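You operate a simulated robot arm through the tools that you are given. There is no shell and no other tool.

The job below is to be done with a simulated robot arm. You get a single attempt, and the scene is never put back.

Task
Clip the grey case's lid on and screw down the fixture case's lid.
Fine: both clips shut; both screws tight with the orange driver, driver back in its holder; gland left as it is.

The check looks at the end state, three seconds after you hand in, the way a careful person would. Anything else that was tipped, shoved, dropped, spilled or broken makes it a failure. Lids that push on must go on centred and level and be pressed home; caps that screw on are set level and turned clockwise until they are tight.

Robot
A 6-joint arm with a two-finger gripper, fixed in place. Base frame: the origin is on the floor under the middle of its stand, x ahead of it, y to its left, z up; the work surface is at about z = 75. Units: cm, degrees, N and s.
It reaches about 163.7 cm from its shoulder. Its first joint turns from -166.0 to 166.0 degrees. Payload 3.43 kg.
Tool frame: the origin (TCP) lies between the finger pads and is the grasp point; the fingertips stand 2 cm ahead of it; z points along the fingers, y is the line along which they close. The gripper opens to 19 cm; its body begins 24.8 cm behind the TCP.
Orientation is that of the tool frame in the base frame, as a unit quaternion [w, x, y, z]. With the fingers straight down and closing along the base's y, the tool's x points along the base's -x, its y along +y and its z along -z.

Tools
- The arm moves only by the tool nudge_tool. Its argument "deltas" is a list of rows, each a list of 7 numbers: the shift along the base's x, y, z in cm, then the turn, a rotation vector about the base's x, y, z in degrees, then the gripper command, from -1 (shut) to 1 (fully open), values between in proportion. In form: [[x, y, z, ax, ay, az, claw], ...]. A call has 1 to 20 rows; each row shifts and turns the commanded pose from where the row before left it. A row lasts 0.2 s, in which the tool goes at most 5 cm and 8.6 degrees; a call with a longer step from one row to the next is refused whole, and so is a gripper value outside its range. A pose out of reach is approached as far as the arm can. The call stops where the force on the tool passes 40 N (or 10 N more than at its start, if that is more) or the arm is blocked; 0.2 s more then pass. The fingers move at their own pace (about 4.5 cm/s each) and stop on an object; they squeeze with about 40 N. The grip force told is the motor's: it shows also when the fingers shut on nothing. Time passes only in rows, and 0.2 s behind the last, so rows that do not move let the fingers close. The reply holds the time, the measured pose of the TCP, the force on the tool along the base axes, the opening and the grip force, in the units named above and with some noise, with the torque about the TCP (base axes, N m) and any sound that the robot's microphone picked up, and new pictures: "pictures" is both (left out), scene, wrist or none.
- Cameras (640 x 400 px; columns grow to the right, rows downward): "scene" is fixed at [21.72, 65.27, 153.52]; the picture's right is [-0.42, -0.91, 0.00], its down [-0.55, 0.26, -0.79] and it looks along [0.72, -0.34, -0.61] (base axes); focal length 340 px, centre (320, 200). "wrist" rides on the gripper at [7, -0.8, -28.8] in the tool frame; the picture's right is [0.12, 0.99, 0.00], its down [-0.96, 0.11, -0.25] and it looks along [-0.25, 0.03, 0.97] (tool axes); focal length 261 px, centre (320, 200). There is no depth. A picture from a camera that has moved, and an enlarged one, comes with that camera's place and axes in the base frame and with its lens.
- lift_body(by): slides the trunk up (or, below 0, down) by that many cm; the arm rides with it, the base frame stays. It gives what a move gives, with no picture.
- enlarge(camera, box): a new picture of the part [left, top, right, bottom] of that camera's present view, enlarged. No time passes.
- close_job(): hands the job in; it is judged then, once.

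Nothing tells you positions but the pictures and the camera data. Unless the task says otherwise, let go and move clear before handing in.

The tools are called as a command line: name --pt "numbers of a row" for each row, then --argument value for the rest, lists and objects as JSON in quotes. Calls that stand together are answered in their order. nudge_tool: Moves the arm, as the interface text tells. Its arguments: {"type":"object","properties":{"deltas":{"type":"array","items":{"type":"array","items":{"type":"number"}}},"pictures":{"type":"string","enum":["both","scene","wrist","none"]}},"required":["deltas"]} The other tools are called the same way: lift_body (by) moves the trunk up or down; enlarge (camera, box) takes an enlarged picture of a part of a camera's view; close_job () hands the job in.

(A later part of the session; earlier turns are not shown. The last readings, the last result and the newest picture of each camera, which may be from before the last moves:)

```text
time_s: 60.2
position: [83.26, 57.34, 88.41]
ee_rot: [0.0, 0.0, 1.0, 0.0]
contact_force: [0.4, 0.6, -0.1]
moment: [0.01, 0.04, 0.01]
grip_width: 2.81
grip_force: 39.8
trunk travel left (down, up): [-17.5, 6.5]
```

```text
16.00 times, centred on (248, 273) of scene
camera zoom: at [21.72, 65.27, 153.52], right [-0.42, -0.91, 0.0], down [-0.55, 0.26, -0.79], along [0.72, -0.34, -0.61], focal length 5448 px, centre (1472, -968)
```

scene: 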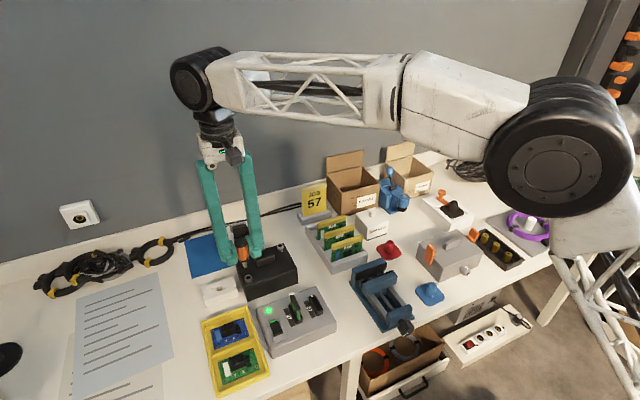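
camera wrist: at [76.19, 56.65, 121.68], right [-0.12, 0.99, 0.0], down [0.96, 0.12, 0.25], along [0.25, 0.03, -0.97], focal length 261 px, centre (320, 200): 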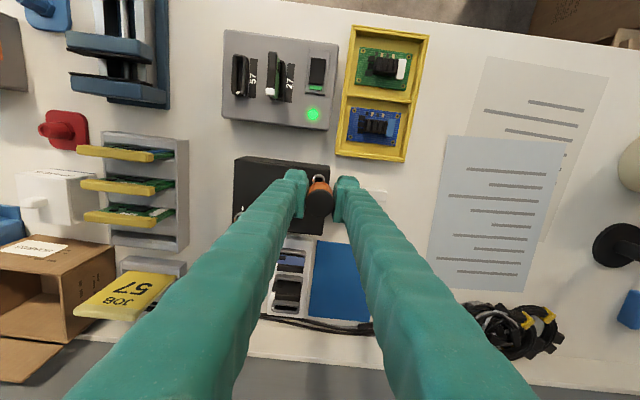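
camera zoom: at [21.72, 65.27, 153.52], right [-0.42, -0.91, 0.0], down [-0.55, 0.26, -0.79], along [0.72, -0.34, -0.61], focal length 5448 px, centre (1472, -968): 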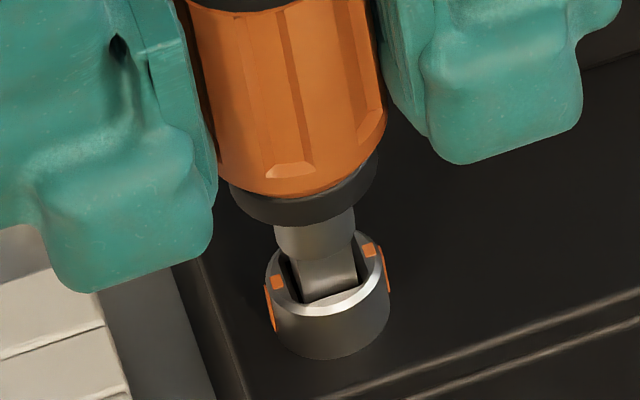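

The tip is in the socket with no side force. I'll keep lowering to seat it.

nudge_tool --pt "0 0 -0.2 0 0 0 -1" --pt "0 0 -0.2 0 0 0 -1" --pt "0 0 -0.2 0 0 0 -1" --pt "0 0 0 0 0 0 -1" --pictures "none"

enlarge --camera "scene" --box '[232, 263, 264, 283]'

```text
time_s: 61.2
position: [83.2, 57.3, 88.18]
ee_rot: [0.001, 0.0, 1.0, 0.0]
contact_force: [0.3, 0.3, 29.6]
moment: [0.0, -0.02, -0.01]
grip_width: 2.81
grip_force: 39.8
trunk travel left (down, up): [-17.5, 6.5]
```

```text
16.00 times, centred on (248, 273) of scene
camera zoom: at [21.72, 65.27, 153.52], right [-0.42, -0.91, 0.0], down [-0.55, 0.26, -0.79], along [0.72, -0.34, -0.61], focal length 5448 px, centre (1472, -968)
```

zoom: 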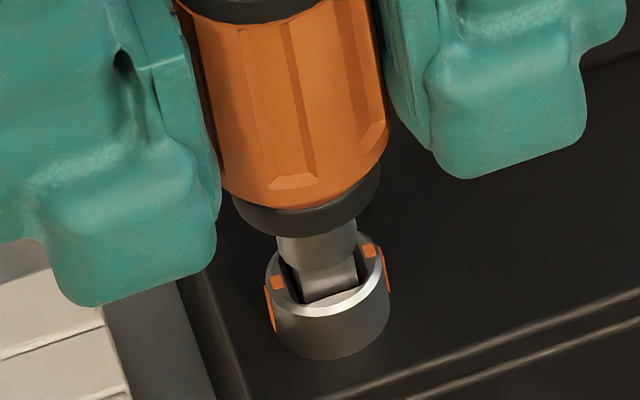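

The tip sits in the socket with about 30 N of down force. I'll ease that a little, turn clockwise a small amount and see whether the screw follows.

nudge_tool --pt "0 0 0.1 0 0 0 -1" --pt "0 0 0 0 0 -4 -1" --pt "0 0 0 0 0 -4 -1" --pt "0 0 0 0 0 -4 -1" --pt "0 0 0 0 0 0 -1" --pictures "none"

enlarge --camera "scene" --box '[232, 263, 264, 283]'

```text
time_s: 62.4
position: [83.08, 57.15, 88.05]
ee_rot: [0.0, 0.104, 0.995, 0.0]
contact_force: [2.8, 0.4, 28.5]
moment: [-0.05, -0.13, -0.01]
grip_width: 2.79
grip_force: 40.1
trunk travel left (down, up): [-17.5, 6.5]
```

```text
16.00 times, centred on (248, 273) of scene
camera zoom: at [21.72, 65.27, 153.52], right [-0.42, -0.91, 0.0], down [-0.55, 0.26, -0.79], along [0.72, -0.34, -0.61], focal length 5448 px, centre (1472, -968)
```

zoom: 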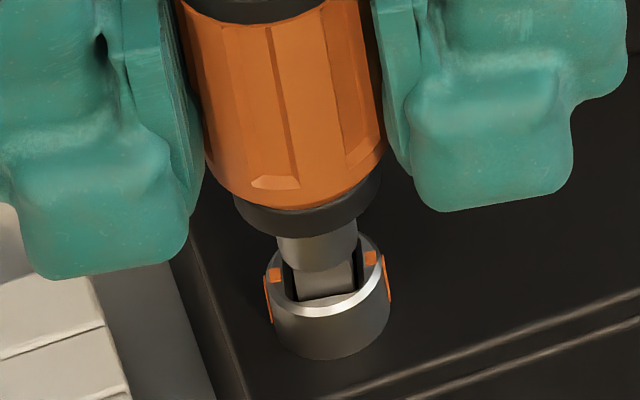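

The screw is turning with the driver, as its orange marks have moved clockwise. I'll continue.

nudge_tool --pt "0 0 0 0 0 -6 -1" --pt "0 0 0 0 0 -6 -1" --pt "0 0 0 0 0 -6 -1" --pt "0 0 0 0 0 -6 -1" --pt "0 0 0 0 0 -6 -1" --pt "0 0 0 0 0 0 -1" --pictures "none"

enlarge --camera "scene" --box '[224, 258, 272, 288]'

```text
time_s: 63.8
position: [83.02, 57.33, 88.06]
ee_rot: [0.0, 0.357, 0.934, 0.001]
contact_force: [-1.5, 1.8, 24.9]
moment: [0.08, 0.02, 0.02]
grip_width: 2.81
grip_force: 40.0
trunk travel left (down, up): [-17.5, 6.5]
```

```text
13.33 times, centred on (248, 273) of scene
camera zoom: at [21.72, 65.27, 153.52], right [-0.42, -0.91, 0.0], down [-0.55, 0.26, -0.79], along [0.72, -0.34, -0.61], focal length 4540 px, centre (1280, -773)
```

zoom: 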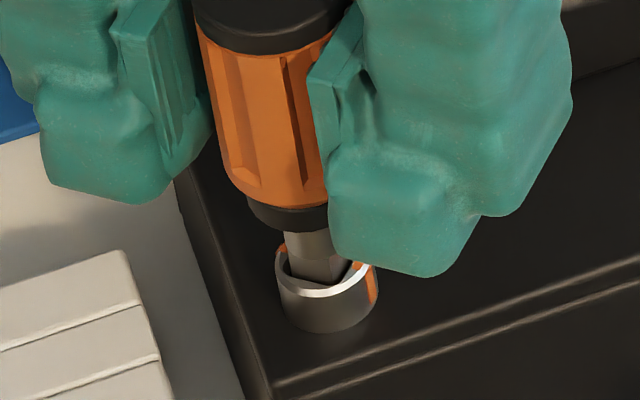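

The turn is at about 42° and the torque is still low. I'll continue clockwise.

nudge_tool --pt "0 0 0 0 0 -6 -1" --pt "0 0 0 0 0 -6 -1" --pt "0 0 0 0 0 -6 -1" --pt "0 0 0 0 0 -6 -1" --pt "0 0 0 0 0 -6 -1" --pt "0 0 0 0 0 0 -1" --pictures "none"

enlarge --camera "scene" --box '[224, 258, 272, 288]'

enlarge --camera "wrist" --box '[280, 150, 360, 200]'

```text
time_s: 65.2
position: [83.12, 57.23, 87.87]
ee_rot: [0.0, 0.587, 0.809, 0.001]
contact_force: [-1.6, 1.7, 18.6]
moment: [0.11, 0.04, -0.01]
grip_width: 2.78
grip_force: 40.2
trunk travel left (down, up): [-17.5, 6.5]
```

```text
13.33 times, centred on (248, 273) of scene
camera zoom: at [21.72, 65.27, 153.52], right [-0.42, -0.91, 0.0], down [-0.55, 0.26, -0.79], along [0.72, -0.34, -0.61], focal length 4540 px, centre (1280, -773)
```

zoom: 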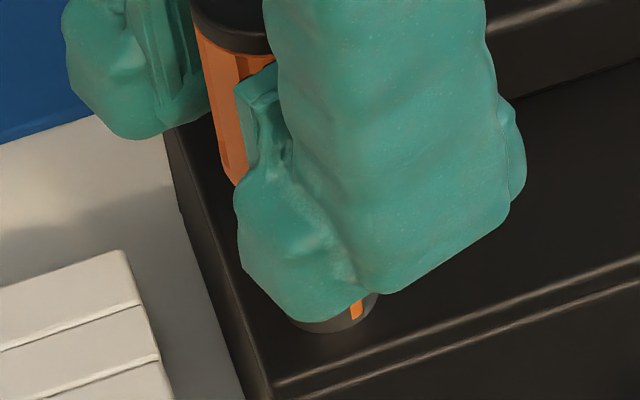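

```text
8.00 times, centred on (320, 175) of wrist
camera zoom: at [80.16, 63.73, 116.66], right [0.91, 0.42, 0.0], down [0.41, -0.88, 0.25], along [0.1, -0.23, -0.97], focal length 2085 px, centre (320, 400)
```

zoom: 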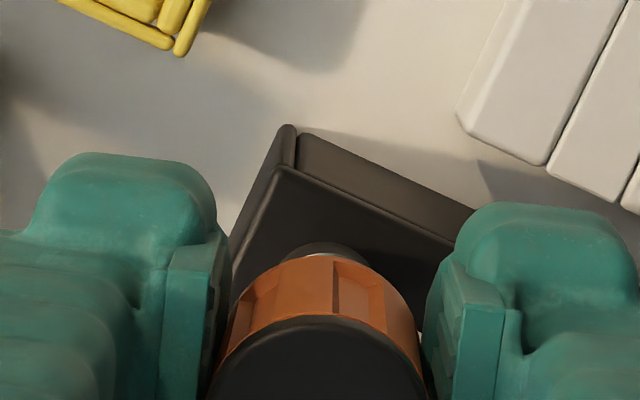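

At about 72° the downward force is easing, so the screw is sinking. I'll continue and watch for the torque to rise.

nudge_tool --pt "0 0 0 0 0 -6 -1" --pt "0 0 0 0 0 -6 -1" --pt "0 0 0 0 0 -6 -1" --pt "0 0 0 0 0 0 -1" --pictures "none"

```text
time_s: 66.2
position: [83.07, 57.31, 87.98]
ee_rot: [0.0, 0.707, 0.708, 0.0]
contact_force: [-0.1, 0.9, 17.5]
moment: [0.12, -0.01, -0.01]
grip_width: 2.82
grip_force: 39.5
trunk travel left (down, up): [-17.5, 6.5]
```

At 90° there is still no torque. I'll go on turning clockwise.

nudge_tool --pt "0 0 0 0 0 -6 -1" --pt "0 0 0 0 0 -6 -1" --pt "0 0 0 0 0 -6 -1" --pt "0 0 0 0 0 0 -1" --pictures "none"

enlarge --camera "wrist" --box '[280, 150, 360, 200]'

enlarge --camera "scene" --box '[224, 258, 272, 288]'

```text
time_s: 67.2
position: [83.14, 57.19, 88.01]
ee_rot: [0.0, 0.808, 0.589, 0.0]
contact_force: [3.2, 2.1, 13.1]
moment: [0.15, -0.16, 0.12]
grip_width: 2.78
grip_force: 39.2
trunk travel left (down, up): [-17.5, 6.5]
```

```text
8.00 times, centred on (320, 175) of wrist
camera zoom: at [84.55, 64.25, 116.64], right [0.98, -0.19, 0.0], down [-0.19, -0.95, 0.25], along [-0.05, -0.24, -0.97], focal length 2085 px, centre (320, 400)
```

zoom: 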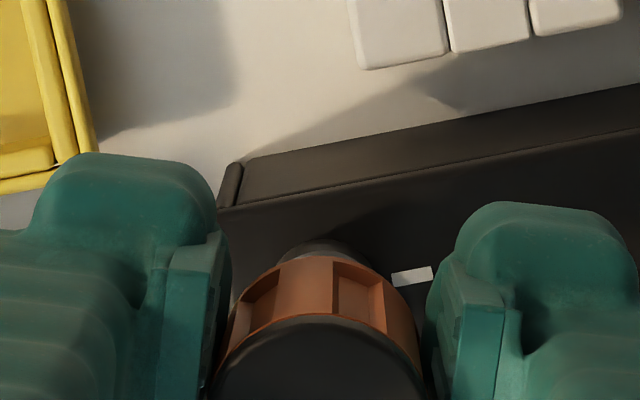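

```text
13.33 times, centred on (248, 273) of scene
camera zoom: at [21.72, 65.27, 153.52], right [-0.42, -0.91, 0.0], down [-0.55, 0.26, -0.79], along [0.72, -0.34, -0.61], focal length 4540 px, centre (1280, -773)
```

zoom: 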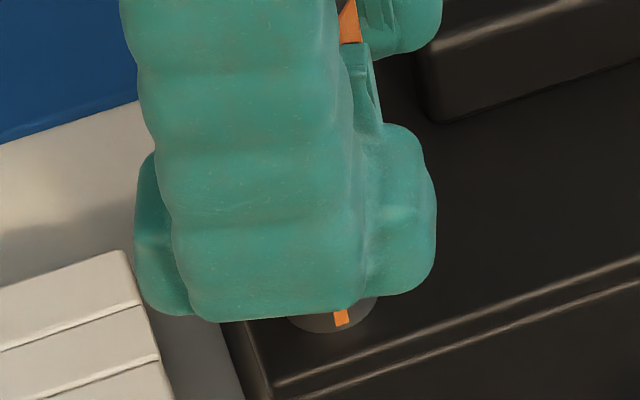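

The torque is starting to show at +0.12 N·m, and the orange mark has come round to the -x side, in line with the white mark. I'll go on in finer steps.

nudge_tool --pt "0 0 0 0 0 -3 -1" --pt "0 0 0 0 0 -3 -1" --pt "0 0 0 0 0 0 -1" --pictures "none"

enlarge --camera "scene" --box '[224, 258, 272, 288]'

```text
time_s: 68.0
position: [83.16, 57.4, 87.94]
ee_rot: [0.001, 0.838, 0.545, 0.0]
contact_force: [0.1, -0.9, 10.4]
moment: [0.01, 0.01, 0.24]
grip_width: 2.76
grip_force: 39.6
trunk travel left (down, up): [-17.5, 6.5]
```

```text
13.33 times, centred on (248, 273) of scene
camera zoom: at [21.72, 65.27, 153.52], right [-0.42, -0.91, 0.0], down [-0.55, 0.26, -0.79], along [0.72, -0.34, -0.61], focal length 4540 px, centre (1280, -773)
```

zoom: 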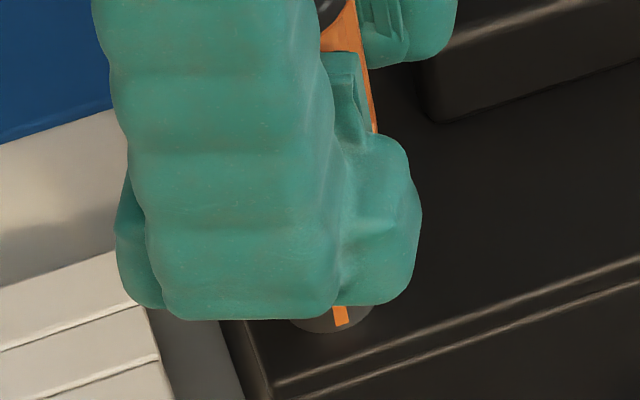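

The torque is at 0.24 N·m and the mark has stopped moving, so the screw is tightening. I'll turn a little further to make sure.

nudge_tool --pt "0 0 0 0 0 -3 -1" --pt "0 0 0 0 0 -3 -1" --pt "0 0 0 0 0 0 -1" --pictures "none"

enlarge --camera "scene" --box '[224, 258, 272, 288]'

```text
time_s: 68.8
position: [83.13, 57.24, 88.01]
ee_rot: [0.0, 0.866, 0.501, -0.001]
contact_force: [2.0, 0.1, 5.4]
moment: [0.01, -0.01, 0.2]
grip_width: 2.77
grip_force: 40.0
trunk travel left (down, up): [-17.5, 6.5]
```

```text
13.33 times, centred on (248, 273) of scene
camera zoom: at [21.72, 65.27, 153.52], right [-0.42, -0.91, 0.0], down [-0.55, 0.26, -0.79], along [0.72, -0.34, -0.61], focal length 4540 px, centre (1280, -773)
```

zoom: 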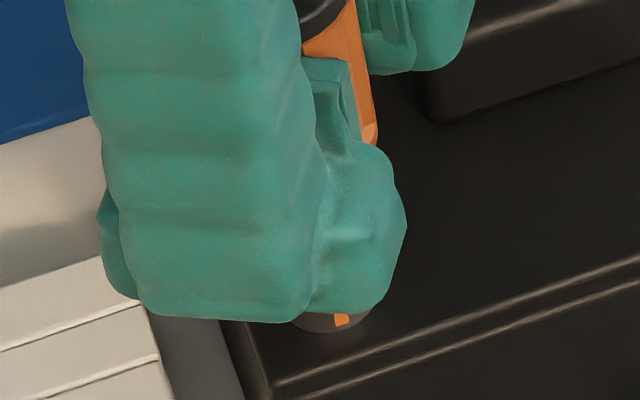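

The torque is steady near 0.2 N·m and the mark isn't moving. I'll check whether the handle is slipping in the fingers.

enlarge --camera "wrist" --box '[296, 160, 344, 190]'

enlarge --camera "wrist" --box '[280, 150, 360, 200]'

```text
13.33 times, centred on (320, 175) of wrist
camera zoom: at [85.98, 63.82, 116.58], right [0.92, -0.39, 0.0], down [-0.38, -0.89, 0.25], along [-0.1, -0.23, -0.97], focal length 3475 px, centre (320, 533)
```

zoom: 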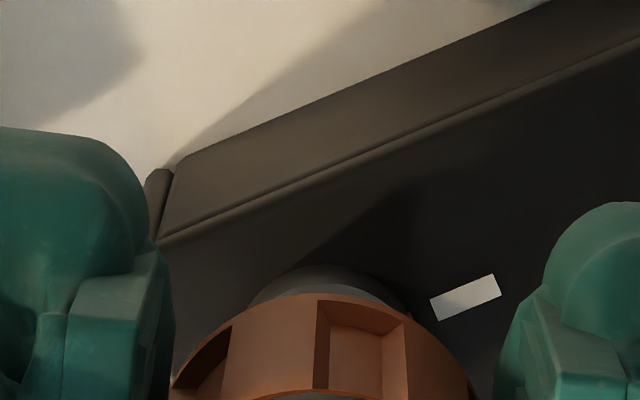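

```text
8.00 times, centred on (320, 175) of wrist
camera zoom: at [85.98, 63.82, 116.58], right [0.92, -0.39, 0.0], down [-0.38, -0.89, 0.25], along [-0.1, -0.23, -0.97], focal length 2085 px, centre (320, 400)
```

zoom: 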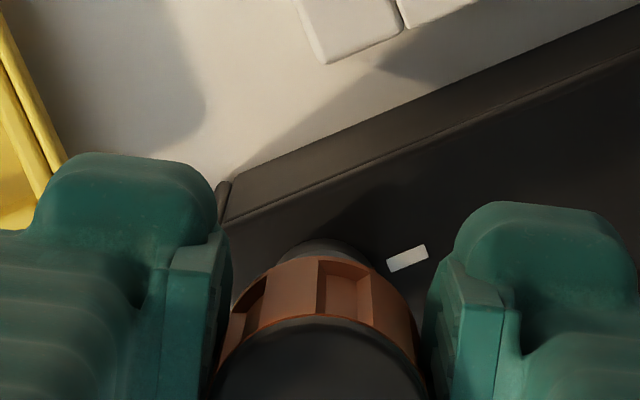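

The mark is now in line with the white mark, and the handle has begun to slip in the grip at about 0.22 N·m. So this screw is tight. I'll ease the torque by 3° and lift straight out.

nudge_tool --pt "0 0 0 0 0 3 -1" --pt "0 0 0.3 0 0 0 -1" --pt "0 0 0.5 0 0 0 -1" --pt "0 0 0.8 0 0 0 -1" --pt "0 0 1 0 0 0 -1" --pt "0 0 1 0 0 0 -1" --pt "0 0 0 0 0 0 -1" --pictures "none"

enlarge --camera "scene" --box '[224, 250, 272, 280]'

enlarge --camera "wrist" --box '[280, 150, 360, 200]'

```text
time_s: 70.4
position: [83.2, 57.29, 91.48]
ee_rot: [0.0, 0.852, 0.523, 0.0]
contact_force: [1.0, 0.9, -0.9]
moment: [0.0, -0.01, 0.01]
grip_width: 2.77
grip_force: 39.9
trunk travel left (down, up): [-17.5, 6.5]
```

```text
13.33 times, centred on (248, 265) of scene
camera zoom: at [21.72, 65.27, 153.52], right [-0.42, -0.91, 0.0], down [-0.55, 0.26, -0.79], along [0.72, -0.34, -0.61], focal length 4540 px, centre (1280, -667)
```

zoom: 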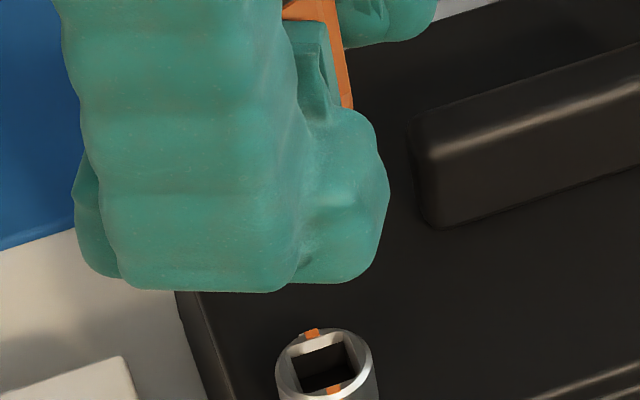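

```text
8.00 times, centred on (320, 175) of wrist
camera zoom: at [85.68, 63.97, 120.24], right [0.94, -0.34, 0.0], down [-0.33, -0.91, 0.25], along [-0.09, -0.23, -0.97], focal length 2085 px, centre (320, 400)
```

zoom: 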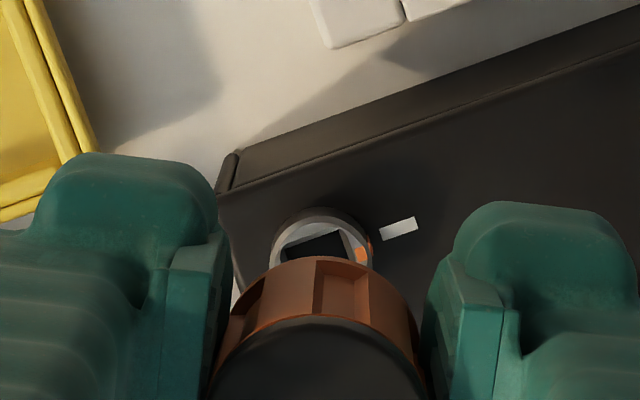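

Screw 2's orange mark lines up with the white mark. The driver slipped about 12° in the grip, so I'll bring the tool to about -12° yaw to square the tip again while moving over screw 1 at about (90.8, 45.5).

nudge_tool --pt "0 0 1.3 0 0 0 -1" --pt "0 0 1.2 0 0 0 -1" --pt "0.65 -1.0 0 0 0 8.5 -1" --pt "0.65 -1.0 0 0 0 8.5 -1" --pt "0.65 -1.0 0 0 0 8.5 -1" --pt "0.65 -1.0 0 0 0 8.5 -1" --pt "0.65 -1.0 0 0 0 8.5 -1" --pt "0.65 -1.0 0 0 0 8.5 -1" --pt "0.65 -1.0 0 0 0 8.5 -1" --pt "0.65 -1.0 0 0 0 8.5 -1" --pt "0.65 -1.0 0 0 0 8.5 -1" --pt "0.65 -1.0 0 0 0 8.5 -1" --pt "0.65 -1.0 0 0 0 8.5 -1" --pt "0.43 -0.75 0 0 0 8.5 -1" --pt "0 0 0 0 0 3 -1" --pt "0 0 0 0 0 0 -1" --pictures "both"

enlarge --camera "scene" --box '[252, 215, 316, 255]'

enlarge --camera "wrist" --box '[280, 150, 360, 200]'

```text
time_s: 73.8
position: [90.74, 45.58, 93.94]
ee_rot: [-0.001, 0.103, 0.995, 0.0]
contact_force: [-0.7, -0.5, -0.7]
moment: [0.0, -0.02, 0.02]
grip_width: 2.75
grip_force: 39.7
trunk travel left (down, up): [-17.5, 6.5]
camera wrist: at [83.67, 46.18, 122.7], right [0.09, 1.0, 0.0], down [0.97, -0.08, 0.25], along [0.25, -0.02, -0.97], focal length 261 px, centre (320, 200)
```

scene: 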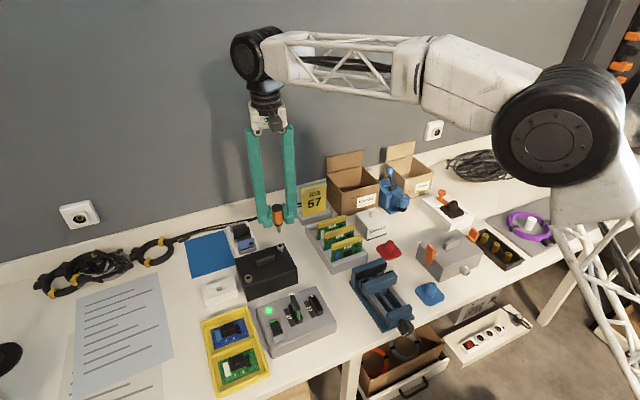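
wrist: 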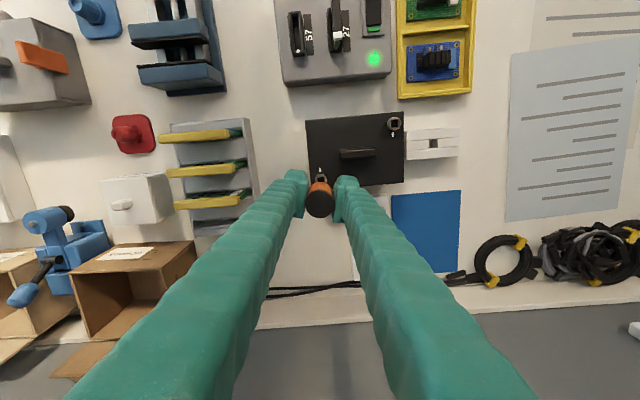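

```text
10.00 times, centred on (284, 235) of scene
camera zoom: at [21.72, 65.27, 153.52], right [-0.42, -0.91, 0.0], down [-0.55, 0.26, -0.79], along [0.72, -0.34, -0.61], focal length 3405 px, centre (680, -150)
```

zoom: 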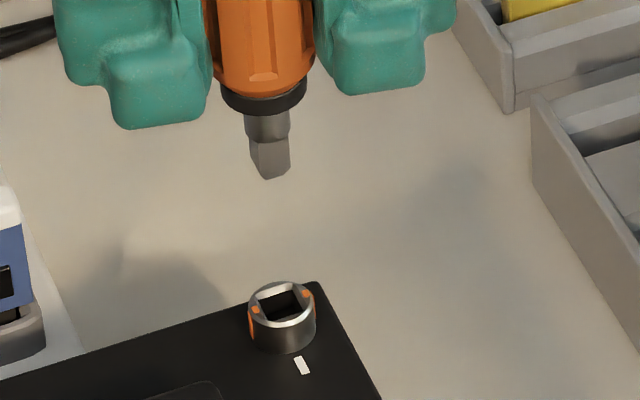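

```text
8.00 times, centred on (320, 175) of wrist
camera zoom: at [83.67, 46.18, 122.7], right [0.09, 1.0, 0.0], down [0.97, -0.08, 0.25], along [0.25, -0.02, -0.97], focal length 2085 px, centre (320, 400)
```

zoom: 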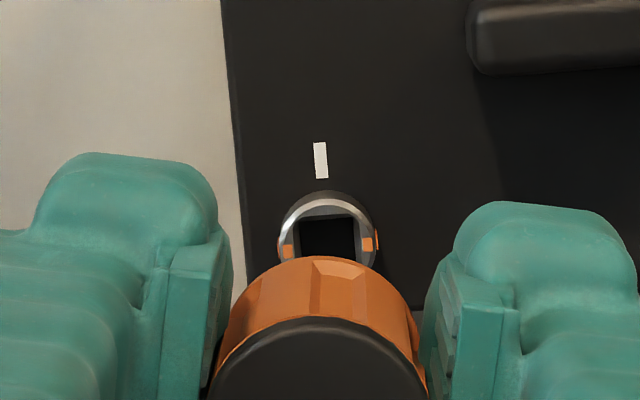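

enlarge --camera "scene" --box '[270, 222, 294, 237]'

enlarge --camera "scene" --box '[268, 238, 292, 253]'

enlarge --camera "wrist" --box '[304, 166, 336, 186]'

```text
16.00 times, centred on (282, 230) of scene
camera zoom: at [21.72, 65.27, 153.52], right [-0.42, -0.91, 0.0], down [-0.55, 0.26, -0.79], along [0.72, -0.34, -0.61], focal length 5448 px, centre (928, -272)
```

zoom: 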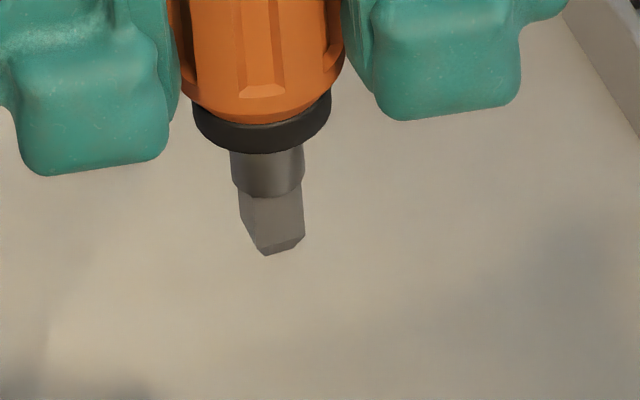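

```text
16.00 times, centred on (280, 246) of scene
camera zoom: at [21.72, 65.27, 153.52], right [-0.42, -0.91, 0.0], down [-0.55, 0.26, -0.79], along [0.72, -0.34, -0.61], focal length 5448 px, centre (960, -528)
```

zoom: 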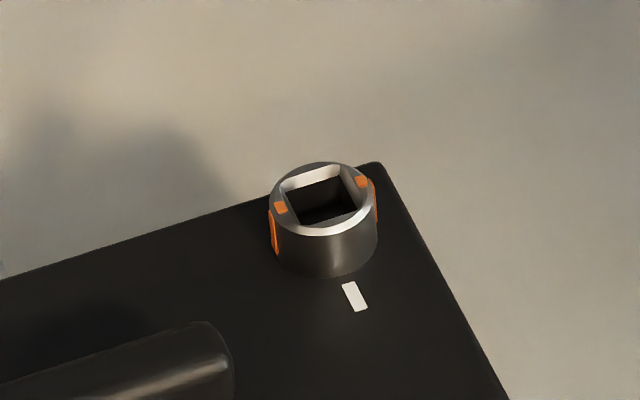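

```text
16.00 times, centred on (320, 176) of wrist
camera zoom: at [83.67, 46.18, 122.7], right [0.09, 1.0, 0.0], down [0.97, -0.08, 0.25], along [0.25, -0.02, -0.97], focal length 4170 px, centre (320, 584)
```

zoom: 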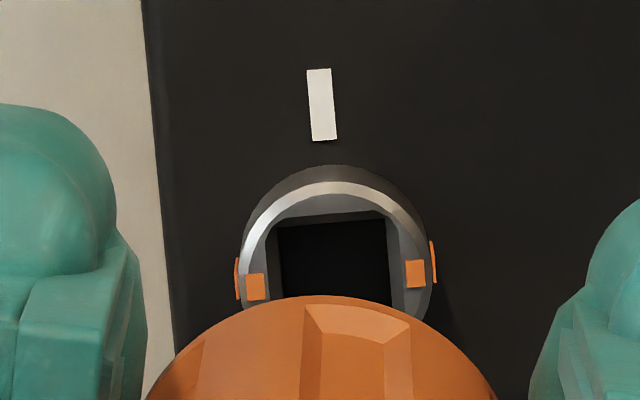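

Up close the tip looks about 8° counter-clockwise of the socket, and the screw is about (+0.14, +0.13) cm from the axis. I'll correct both and lower to just above the head.

nudge_tool --pt "0.14 0.13 -0.5 0 0 -4 -1" --pt "0 0 -1.5 0 0 -4 -1" --pt "0 0 -1.4 0 0 0 -1" --pt "0 0 0 0 0 0 -1" --pt "0 0 0 0 0 0 -1" --pictures "none"

enlarge --camera "scene" --box '[266, 234, 298, 254]'

enlarge --camera "wrist" --box '[304, 166, 336, 186]'

```text
time_s: 75.0
position: [90.91, 45.66, 90.47]
ee_rot: [0.0, 0.173, 0.985, -0.001]
contact_force: [-0.3, -0.6, -1.2]
moment: [0.03, -0.03, 0.01]
grip_width: 2.76
grip_force: 39.7
trunk travel left (down, up): [-17.5, 6.5]
```

```text
16.00 times, centred on (282, 244) of scene
camera zoom: at [21.72, 65.27, 153.52], right [-0.42, -0.91, 0.0], down [-0.55, 0.26, -0.79], along [0.72, -0.34, -0.61], focal length 5448 px, centre (928, -504)
```

zoom: 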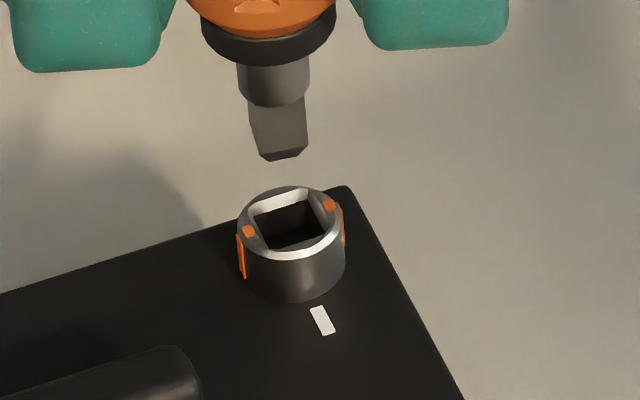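

```text
16.00 times, centred on (320, 176) of wrist
camera zoom: at [83.93, 47.28, 119.28], right [0.23, 0.97, 0.0], down [0.94, -0.22, 0.25], along [0.24, -0.06, -0.97], focal length 4170 px, centre (320, 584)
```

zoom: 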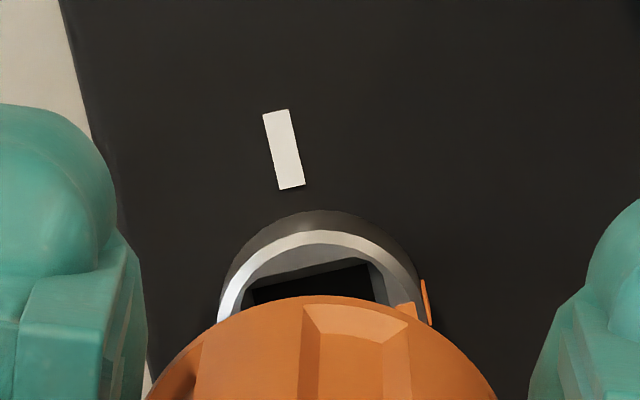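

enlarge --camera "scene" --box '[276, 237, 292, 247]'

enlarge --camera "scene" --box '[272, 240, 296, 255]'

```text
16.00 times, centred on (284, 242) of scene
camera zoom: at [21.72, 65.27, 153.52], right [-0.42, -0.91, 0.0], down [-0.55, 0.26, -0.79], along [0.72, -0.34, -0.61], focal length 5448 px, centre (896, -472)
```

zoom: 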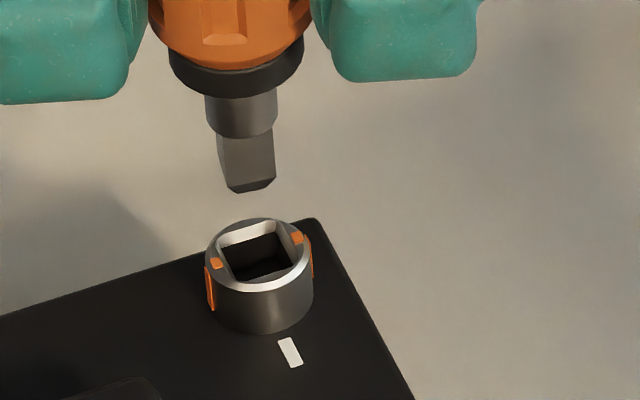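

```text
16.00 times, centred on (284, 248) of scene
camera zoom: at [21.72, 65.27, 153.52], right [-0.42, -0.91, 0.0], down [-0.55, 0.26, -0.79], along [0.72, -0.34, -0.61], focal length 5448 px, centre (896, -560)
```

zoom: 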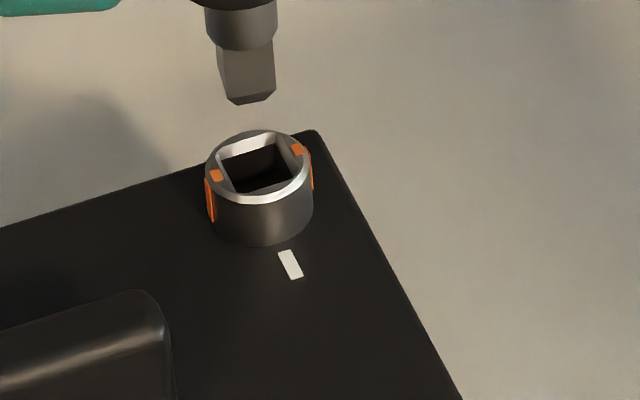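

The driver has slid up about 0.25 cm in the grip, which explains the apparent offset, so the alignment is good. I'll turn back 3° and lower gently into screw 1's socket.

nudge_tool --pt "0 0 -0.5 0 0 3 -1" --pt "0 0 -0.5 0 0 0 -1" --pt "0 0 -0.4 0 0 0 -1" --pt "0 0 0 0 0 0 -1" --pictures "none"

enlarge --camera "scene" --box '[266, 236, 298, 256]'

```text
time_s: 76.0
position: [90.88, 45.75, 89.12]
ee_rot: [0.0, 0.148, 0.989, -0.001]
contact_force: [-0.1, -1.0, -0.6]
moment: [0.03, -0.03, -0.02]
grip_width: 2.75
grip_force: 41.0
trunk travel left (down, up): [-17.5, 6.5]
```

```text
16.00 times, centred on (282, 246) of scene
camera zoom: at [21.72, 65.27, 153.52], right [-0.42, -0.91, 0.0], down [-0.55, 0.26, -0.79], along [0.72, -0.34, -0.61], focal length 5448 px, centre (928, -536)
```

zoom: 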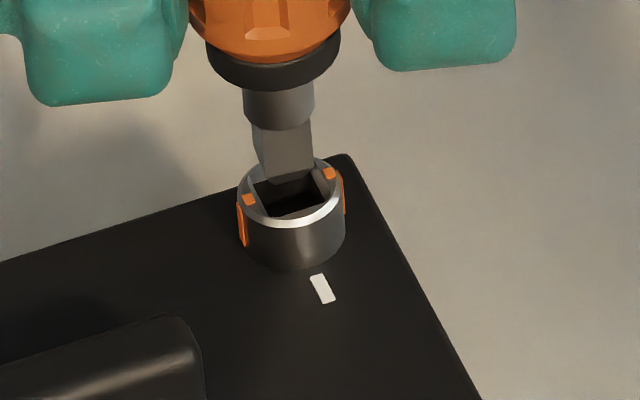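

nudge_tool --pt "0 0 -0.3 0 0 0 -1" --pt "0 0 -0.3 0 0 0 -1" --pt "0 0 -0.3 0 0 0 -1" --pt "0 0 0 0 0 0 -1" --pictures "none"

enlarge --camera "scene" --box '[266, 236, 298, 256]'

```text
time_s: 77.0
position: [90.91, 45.64, 88.36]
ee_rot: [0.0, 0.147, 0.989, -0.001]
contact_force: [0.6, -0.5, -0.2]
moment: [0.01, 0.01, 0.01]
grip_width: 2.78
grip_force: 39.9
trunk travel left (down, up): [-17.5, 6.5]
```

```text
16.00 times, centred on (282, 246) of scene
camera zoom: at [21.72, 65.27, 153.52], right [-0.42, -0.91, 0.0], down [-0.55, 0.26, -0.79], along [0.72, -0.34, -0.61], focal length 5448 px, centre (928, -536)
```

zoom: 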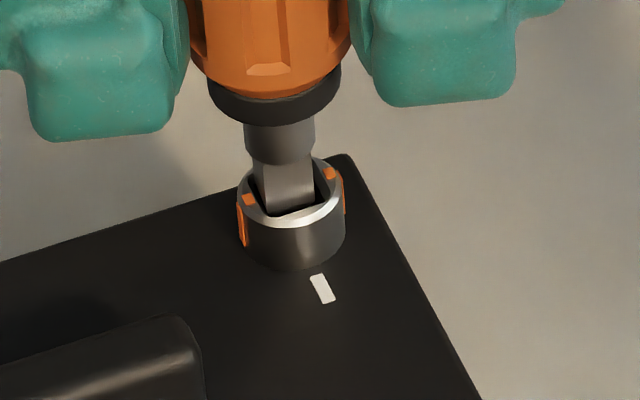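

The tip is entering the socket freely. I'll lower until it seats.

nudge_tool --pt "0 0 -0.2 0 0 0 -1" --pt "0 0 -0.2 0 0 0 -1" --pt "0 0 0 0 0 0 -1" --pictures "none"

enlarge --camera "scene" --box '[266, 236, 298, 256]'

```text
time_s: 77.8
position: [90.91, 45.55, 87.92]
ee_rot: [0.0, 0.147, 0.989, -0.001]
contact_force: [1.2, 0.5, -0.3]
moment: [0.01, 0.02, 0.04]
grip_width: 2.76
grip_force: 40.4
trunk travel left (down, up): [-17.5, 6.5]
```

```text
16.00 times, centred on (282, 246) of scene
camera zoom: at [21.72, 65.27, 153.52], right [-0.42, -0.91, 0.0], down [-0.55, 0.26, -0.79], along [0.72, -0.34, -0.61], focal length 5448 px, centre (928, -536)
```

zoom: 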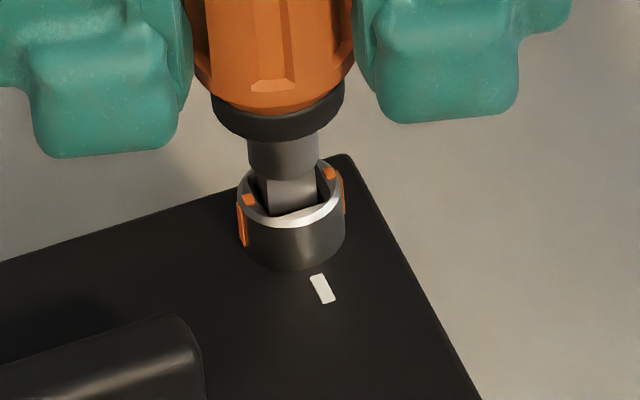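

nudge_tool --pt "0 0 -0.1 0 0 0 -1" --pt "0 0 -0.1 0 0 0 -1" --pt "0 0 0 0 0 0 -1" --pictures "none"

```text
time_s: 78.6
position: [90.81, 45.61, 87.88]
ee_rot: [0.001, 0.147, 0.989, -0.001]
contact_force: [1.9, 1.2, 17.2]
moment: [0.1, -0.1, -0.04]
grip_width: 2.76
grip_force: 39.7
trunk travel left (down, up): [-17.5, 6.5]
```

The tip is seated with 17 N down. I'll turn clockwise.

nudge_tool --pt "0 0 0 0 0 -6 -1" --pt "0 0 0 0 0 -6 -1" --pt "0 0 0 0 0 -6 -1" --pt "0 0 0 0 0 -6 -1" --pt "0 0 0 0 0 0 -1" --pictures "none"

enlarge --camera "scene" --box '[266, 236, 298, 256]'

```text
time_s: 79.8
position: [90.82, 45.5, 87.92]
ee_rot: [0.001, 0.349, 0.937, -0.001]
contact_force: [-0.3, -0.2, 28.1]
moment: [0.05, -0.04, 0.0]
grip_width: 2.75
grip_force: 39.7
trunk travel left (down, up): [-17.5, 6.5]
```

```text
16.00 times, centred on (282, 246) of scene
camera zoom: at [21.72, 65.27, 153.52], right [-0.42, -0.91, 0.0], down [-0.55, 0.26, -0.79], along [0.72, -0.34, -0.61], focal length 5448 px, centre (928, -536)
```

zoom: 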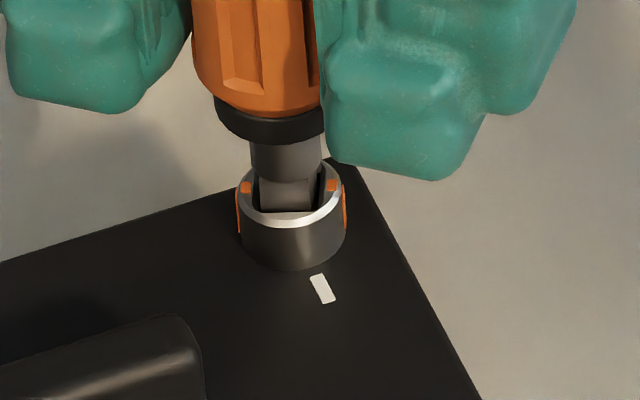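

The screw is following. I'll continue clockwise.

nudge_tool --pt "0 0 0 0 0 -6 -1" --pt "0 0 0 0 0 -6 -1" --pt "0 0 0 0 0 -6 -1" --pt "0 0 0 0 0 -6 -1" --pt "0 0 0 0 0 -6 -1" --pt "0 0 0 0 0 -6 -1" --pt "0 0 0 0 0 -6 -1" --pt "0 0 0 0 0 -6 -1" --pt "0 0 0 0 0 -6 -1" --pt "0 0 0 0 0 0 -1" --pictures "none"

enlarge --camera "scene" --box '[266, 236, 298, 256]'

```text
time_s: 82.0
position: [90.79, 45.56, 87.76]
ee_rot: [0.0, 0.737, 0.676, 0.0]
contact_force: [-1.4, -0.6, 21.6]
moment: [0.01, 0.11, 0.0]
grip_width: 2.76
grip_force: 39.8
trunk travel left (down, up): [-17.5, 6.5]
```

```text
16.00 times, centred on (282, 246) of scene
camera zoom: at [21.72, 65.27, 153.52], right [-0.42, -0.91, 0.0], down [-0.55, 0.26, -0.79], along [0.72, -0.34, -0.61], focal length 5448 px, centre (928, -536)
```

zoom: 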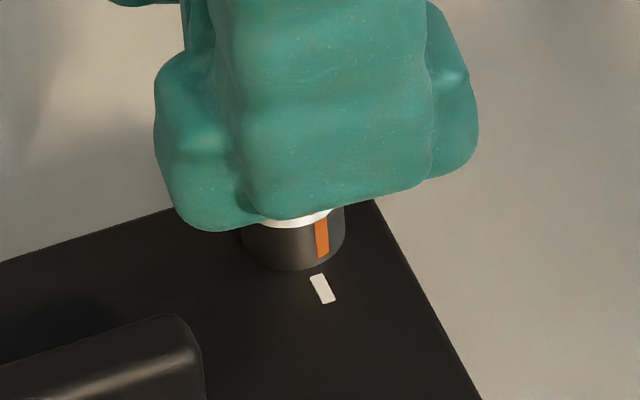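

About 78° turned, and the orange mark is close to the white mark. I'll continue more finely.

nudge_tool --pt "0 0 0 0 0 -5 -1" --pt "0 0 0 0 0 -5 -1" --pt "0 0 0 0 0 -5 -1" --pt "0 0 0 0 0 0 -1" --pictures "none"

enlarge --camera "scene" --box '[266, 236, 298, 256]'

```text
time_s: 83.0
position: [90.84, 45.63, 87.86]
ee_rot: [0.0, 0.819, 0.574, 0.0]
contact_force: [1.4, -0.7, 15.7]
moment: [0.02, -0.04, -0.02]
grip_width: 2.73
grip_force: 40.1
trunk travel left (down, up): [-17.5, 6.5]
```

```text
16.00 times, centred on (282, 246) of scene
camera zoom: at [21.72, 65.27, 153.52], right [-0.42, -0.91, 0.0], down [-0.55, 0.26, -0.79], along [0.72, -0.34, -0.61], focal length 5448 px, centre (928, -536)
```

zoom: 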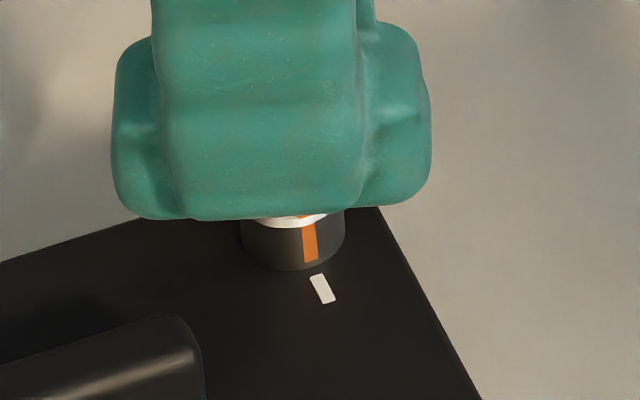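

nudge_tool --pt "0 0 0 0 0 -4 -1" --pt "0 0 0 0 0 -4 -1" --pt "0 0 0 0 0 0 -1" --pictures "none"

enlarge --camera "scene" --box '[266, 236, 298, 256]'

```text
time_s: 83.8
position: [90.92, 45.69, 87.78]
ee_rot: [0.001, 0.857, 0.516, 0.0]
contact_force: [-1.7, -1.1, 13.7]
moment: [-0.11, 0.11, 0.05]
grip_width: 2.77
grip_force: 40.1
trunk travel left (down, up): [-17.5, 6.5]
```

```text
16.00 times, centred on (282, 246) of scene
camera zoom: at [21.72, 65.27, 153.52], right [-0.42, -0.91, 0.0], down [-0.55, 0.26, -0.79], along [0.72, -0.34, -0.61], focal length 5448 px, centre (928, -536)
```

zoom: 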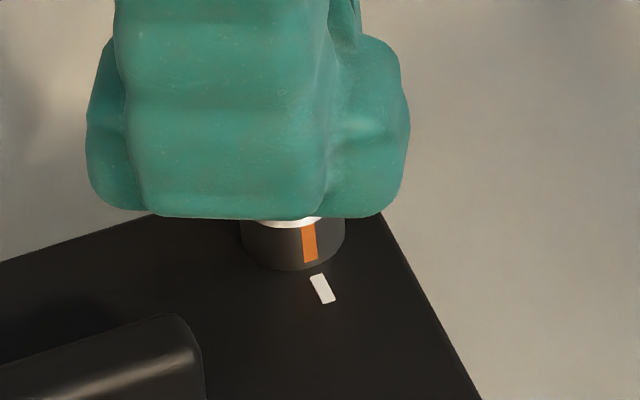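

The mark has stopped next to the white mark. I'll turn on until the torque builds as it did on the other screw.

nudge_tool --pt "0 0 0 0 0 -4 -1" --pt "0 0 0 0 0 -4 -1" --pt "0 0 0 0 0 0 -1" --pictures "none"

nudge_tool --pt "0 0 0 0 0 -3 -1" --pt "0 0 0 0 0 -3 -1" --pt "0 0 0 0 0 0 -1" --pictures "none"

enlarge --camera "scene" --box '[266, 236, 298, 256]'

enlarge --camera "wrist" --box '[280, 150, 360, 200]'

```text
time_s: 84.6
position: [90.81, 45.58, 87.79]
ee_rot: [0.0, 0.891, 0.454, -0.001]
contact_force: [-2.1, -1.8, 13.4]
moment: [-0.15, 0.06, 0.22]
grip_width: 2.74
grip_force: 40.5
trunk travel left (down, up): [-17.5, 6.5]
```

```text
time_s: 85.4
position: [90.8, 45.69, 87.77]
ee_rot: [-0.001, 0.913, 0.408, 0.0]
contact_force: [-3.0, -1.5, 10.5]
moment: [-0.2, 0.12, 0.38]
grip_width: 2.75
grip_force: 40.7
trunk travel left (down, up): [-17.5, 6.5]
```

```text
16.00 times, centred on (282, 246) of scene
camera zoom: at [21.72, 65.27, 153.52], right [-0.42, -0.91, 0.0], down [-0.55, 0.26, -0.79], along [0.72, -0.34, -0.61], focal length 5448 px, centre (928, -536)
```

zoom: 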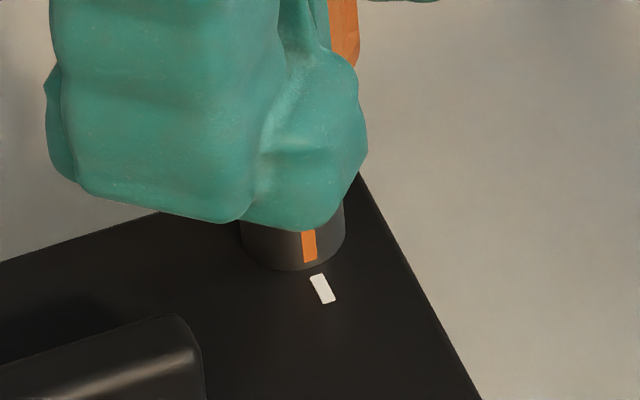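

```text
8.00 times, centred on (320, 175) of wrist
camera zoom: at [94.96, 51.47, 116.45], right [0.82, -0.57, 0.0], down [-0.56, -0.79, 0.25], along [-0.14, -0.2, -0.97], focal length 2085 px, centre (320, 400)
```

zoom: 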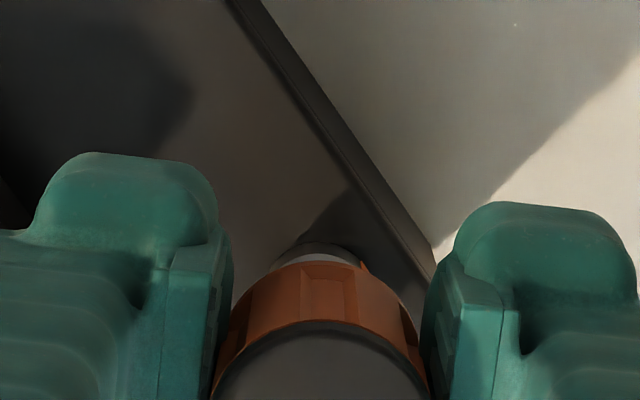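

The torque on screw 1 has reached 0.38 N·m with the mark fixed. One more small turn to confirm it is tight.

nudge_tool --pt "0 0 0 0 0 -3 -1" --pt "0 0 0 0 0 -3 -1" --pt "0 0 0 0 0 0 -1" --pictures "none"

enlarge --camera "wrist" --box '[280, 150, 360, 200]'

```text
time_s: 86.2
position: [90.89, 45.74, 87.72]
ee_rot: [0.0, 0.933, 0.359, 0.0]
contact_force: [-2.7, 0.6, 8.8]
moment: [-0.12, 0.0, 0.5]
grip_width: 2.77
grip_force: 39.7
trunk travel left (down, up): [-17.5, 6.5]
```

```text
8.00 times, centred on (320, 175) of wrist
camera zoom: at [95.56, 51.04, 116.43], right [0.75, -0.66, 0.0], down [-0.64, -0.73, 0.25], along [-0.16, -0.19, -0.97], focal length 2085 px, centre (320, 400)
```

zoom: 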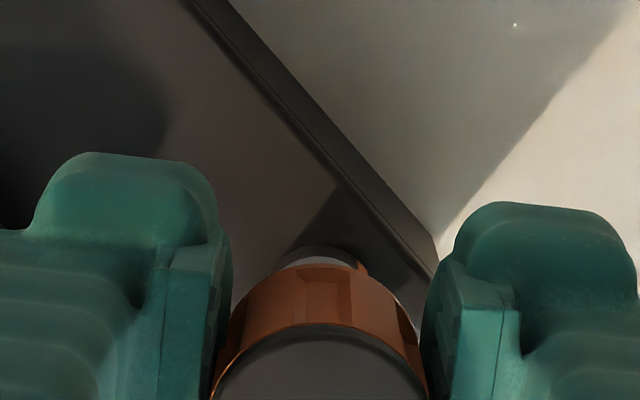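

Screw 1 holds 0.5 N·m with the mark in line, so it is tight. I'll ease the torque and lift out straight.

nudge_tool --pt "0 0 0 0 0 3 -1" --pt "0 0 0 0 0 3 -1" --pt "0 0 0.3 0 0 0 -1" --pt "0 0 0.5 0 0 0 -1" --pt "0 0 0.8 0 0 0 -1" --pt "0 0 1 0 0 0 -1" --pt "0 0 1.2 0 0 0 -1" --pt "0 0 1.2 0 0 0 -1" --pt "0 0 1.2 0 0 0 -1" --pt "0 0 0 0 0 0 -1" --pictures "none"

enlarge --camera "scene" --box '[258, 220, 306, 250]'

enlarge --camera "wrist" --box '[280, 150, 360, 200]'

```text
time_s: 88.4
position: [90.97, 45.73, 93.83]
ee_rot: [0.001, 0.913, 0.409, -0.001]
contact_force: [-0.5, -0.6, -1.0]
moment: [0.01, 0.01, -0.01]
grip_width: 2.78
grip_force: 39.3
trunk travel left (down, up): [-17.5, 6.5]
```

```text
13.33 times, centred on (282, 235) of scene
camera zoom: at [21.72, 65.27, 153.52], right [-0.42, -0.91, 0.0], down [-0.55, 0.26, -0.79], along [0.72, -0.34, -0.61], focal length 4540 px, centre (827, -267)
```

zoom: 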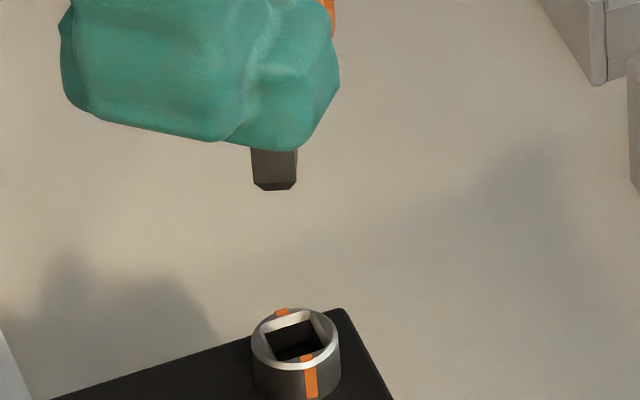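

```text
8.00 times, centred on (320, 175) of wrist
camera zoom: at [94.98, 51.49, 122.6], right [0.82, -0.57, 0.0], down [-0.56, -0.79, 0.25], along [-0.14, -0.2, -0.97], focal length 2085 px, centre (320, 400)
```

zoom: 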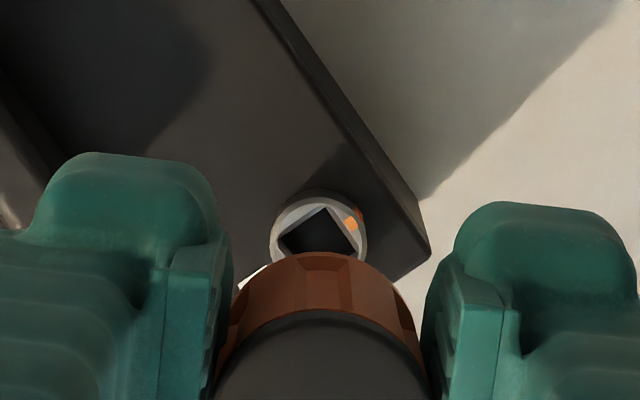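

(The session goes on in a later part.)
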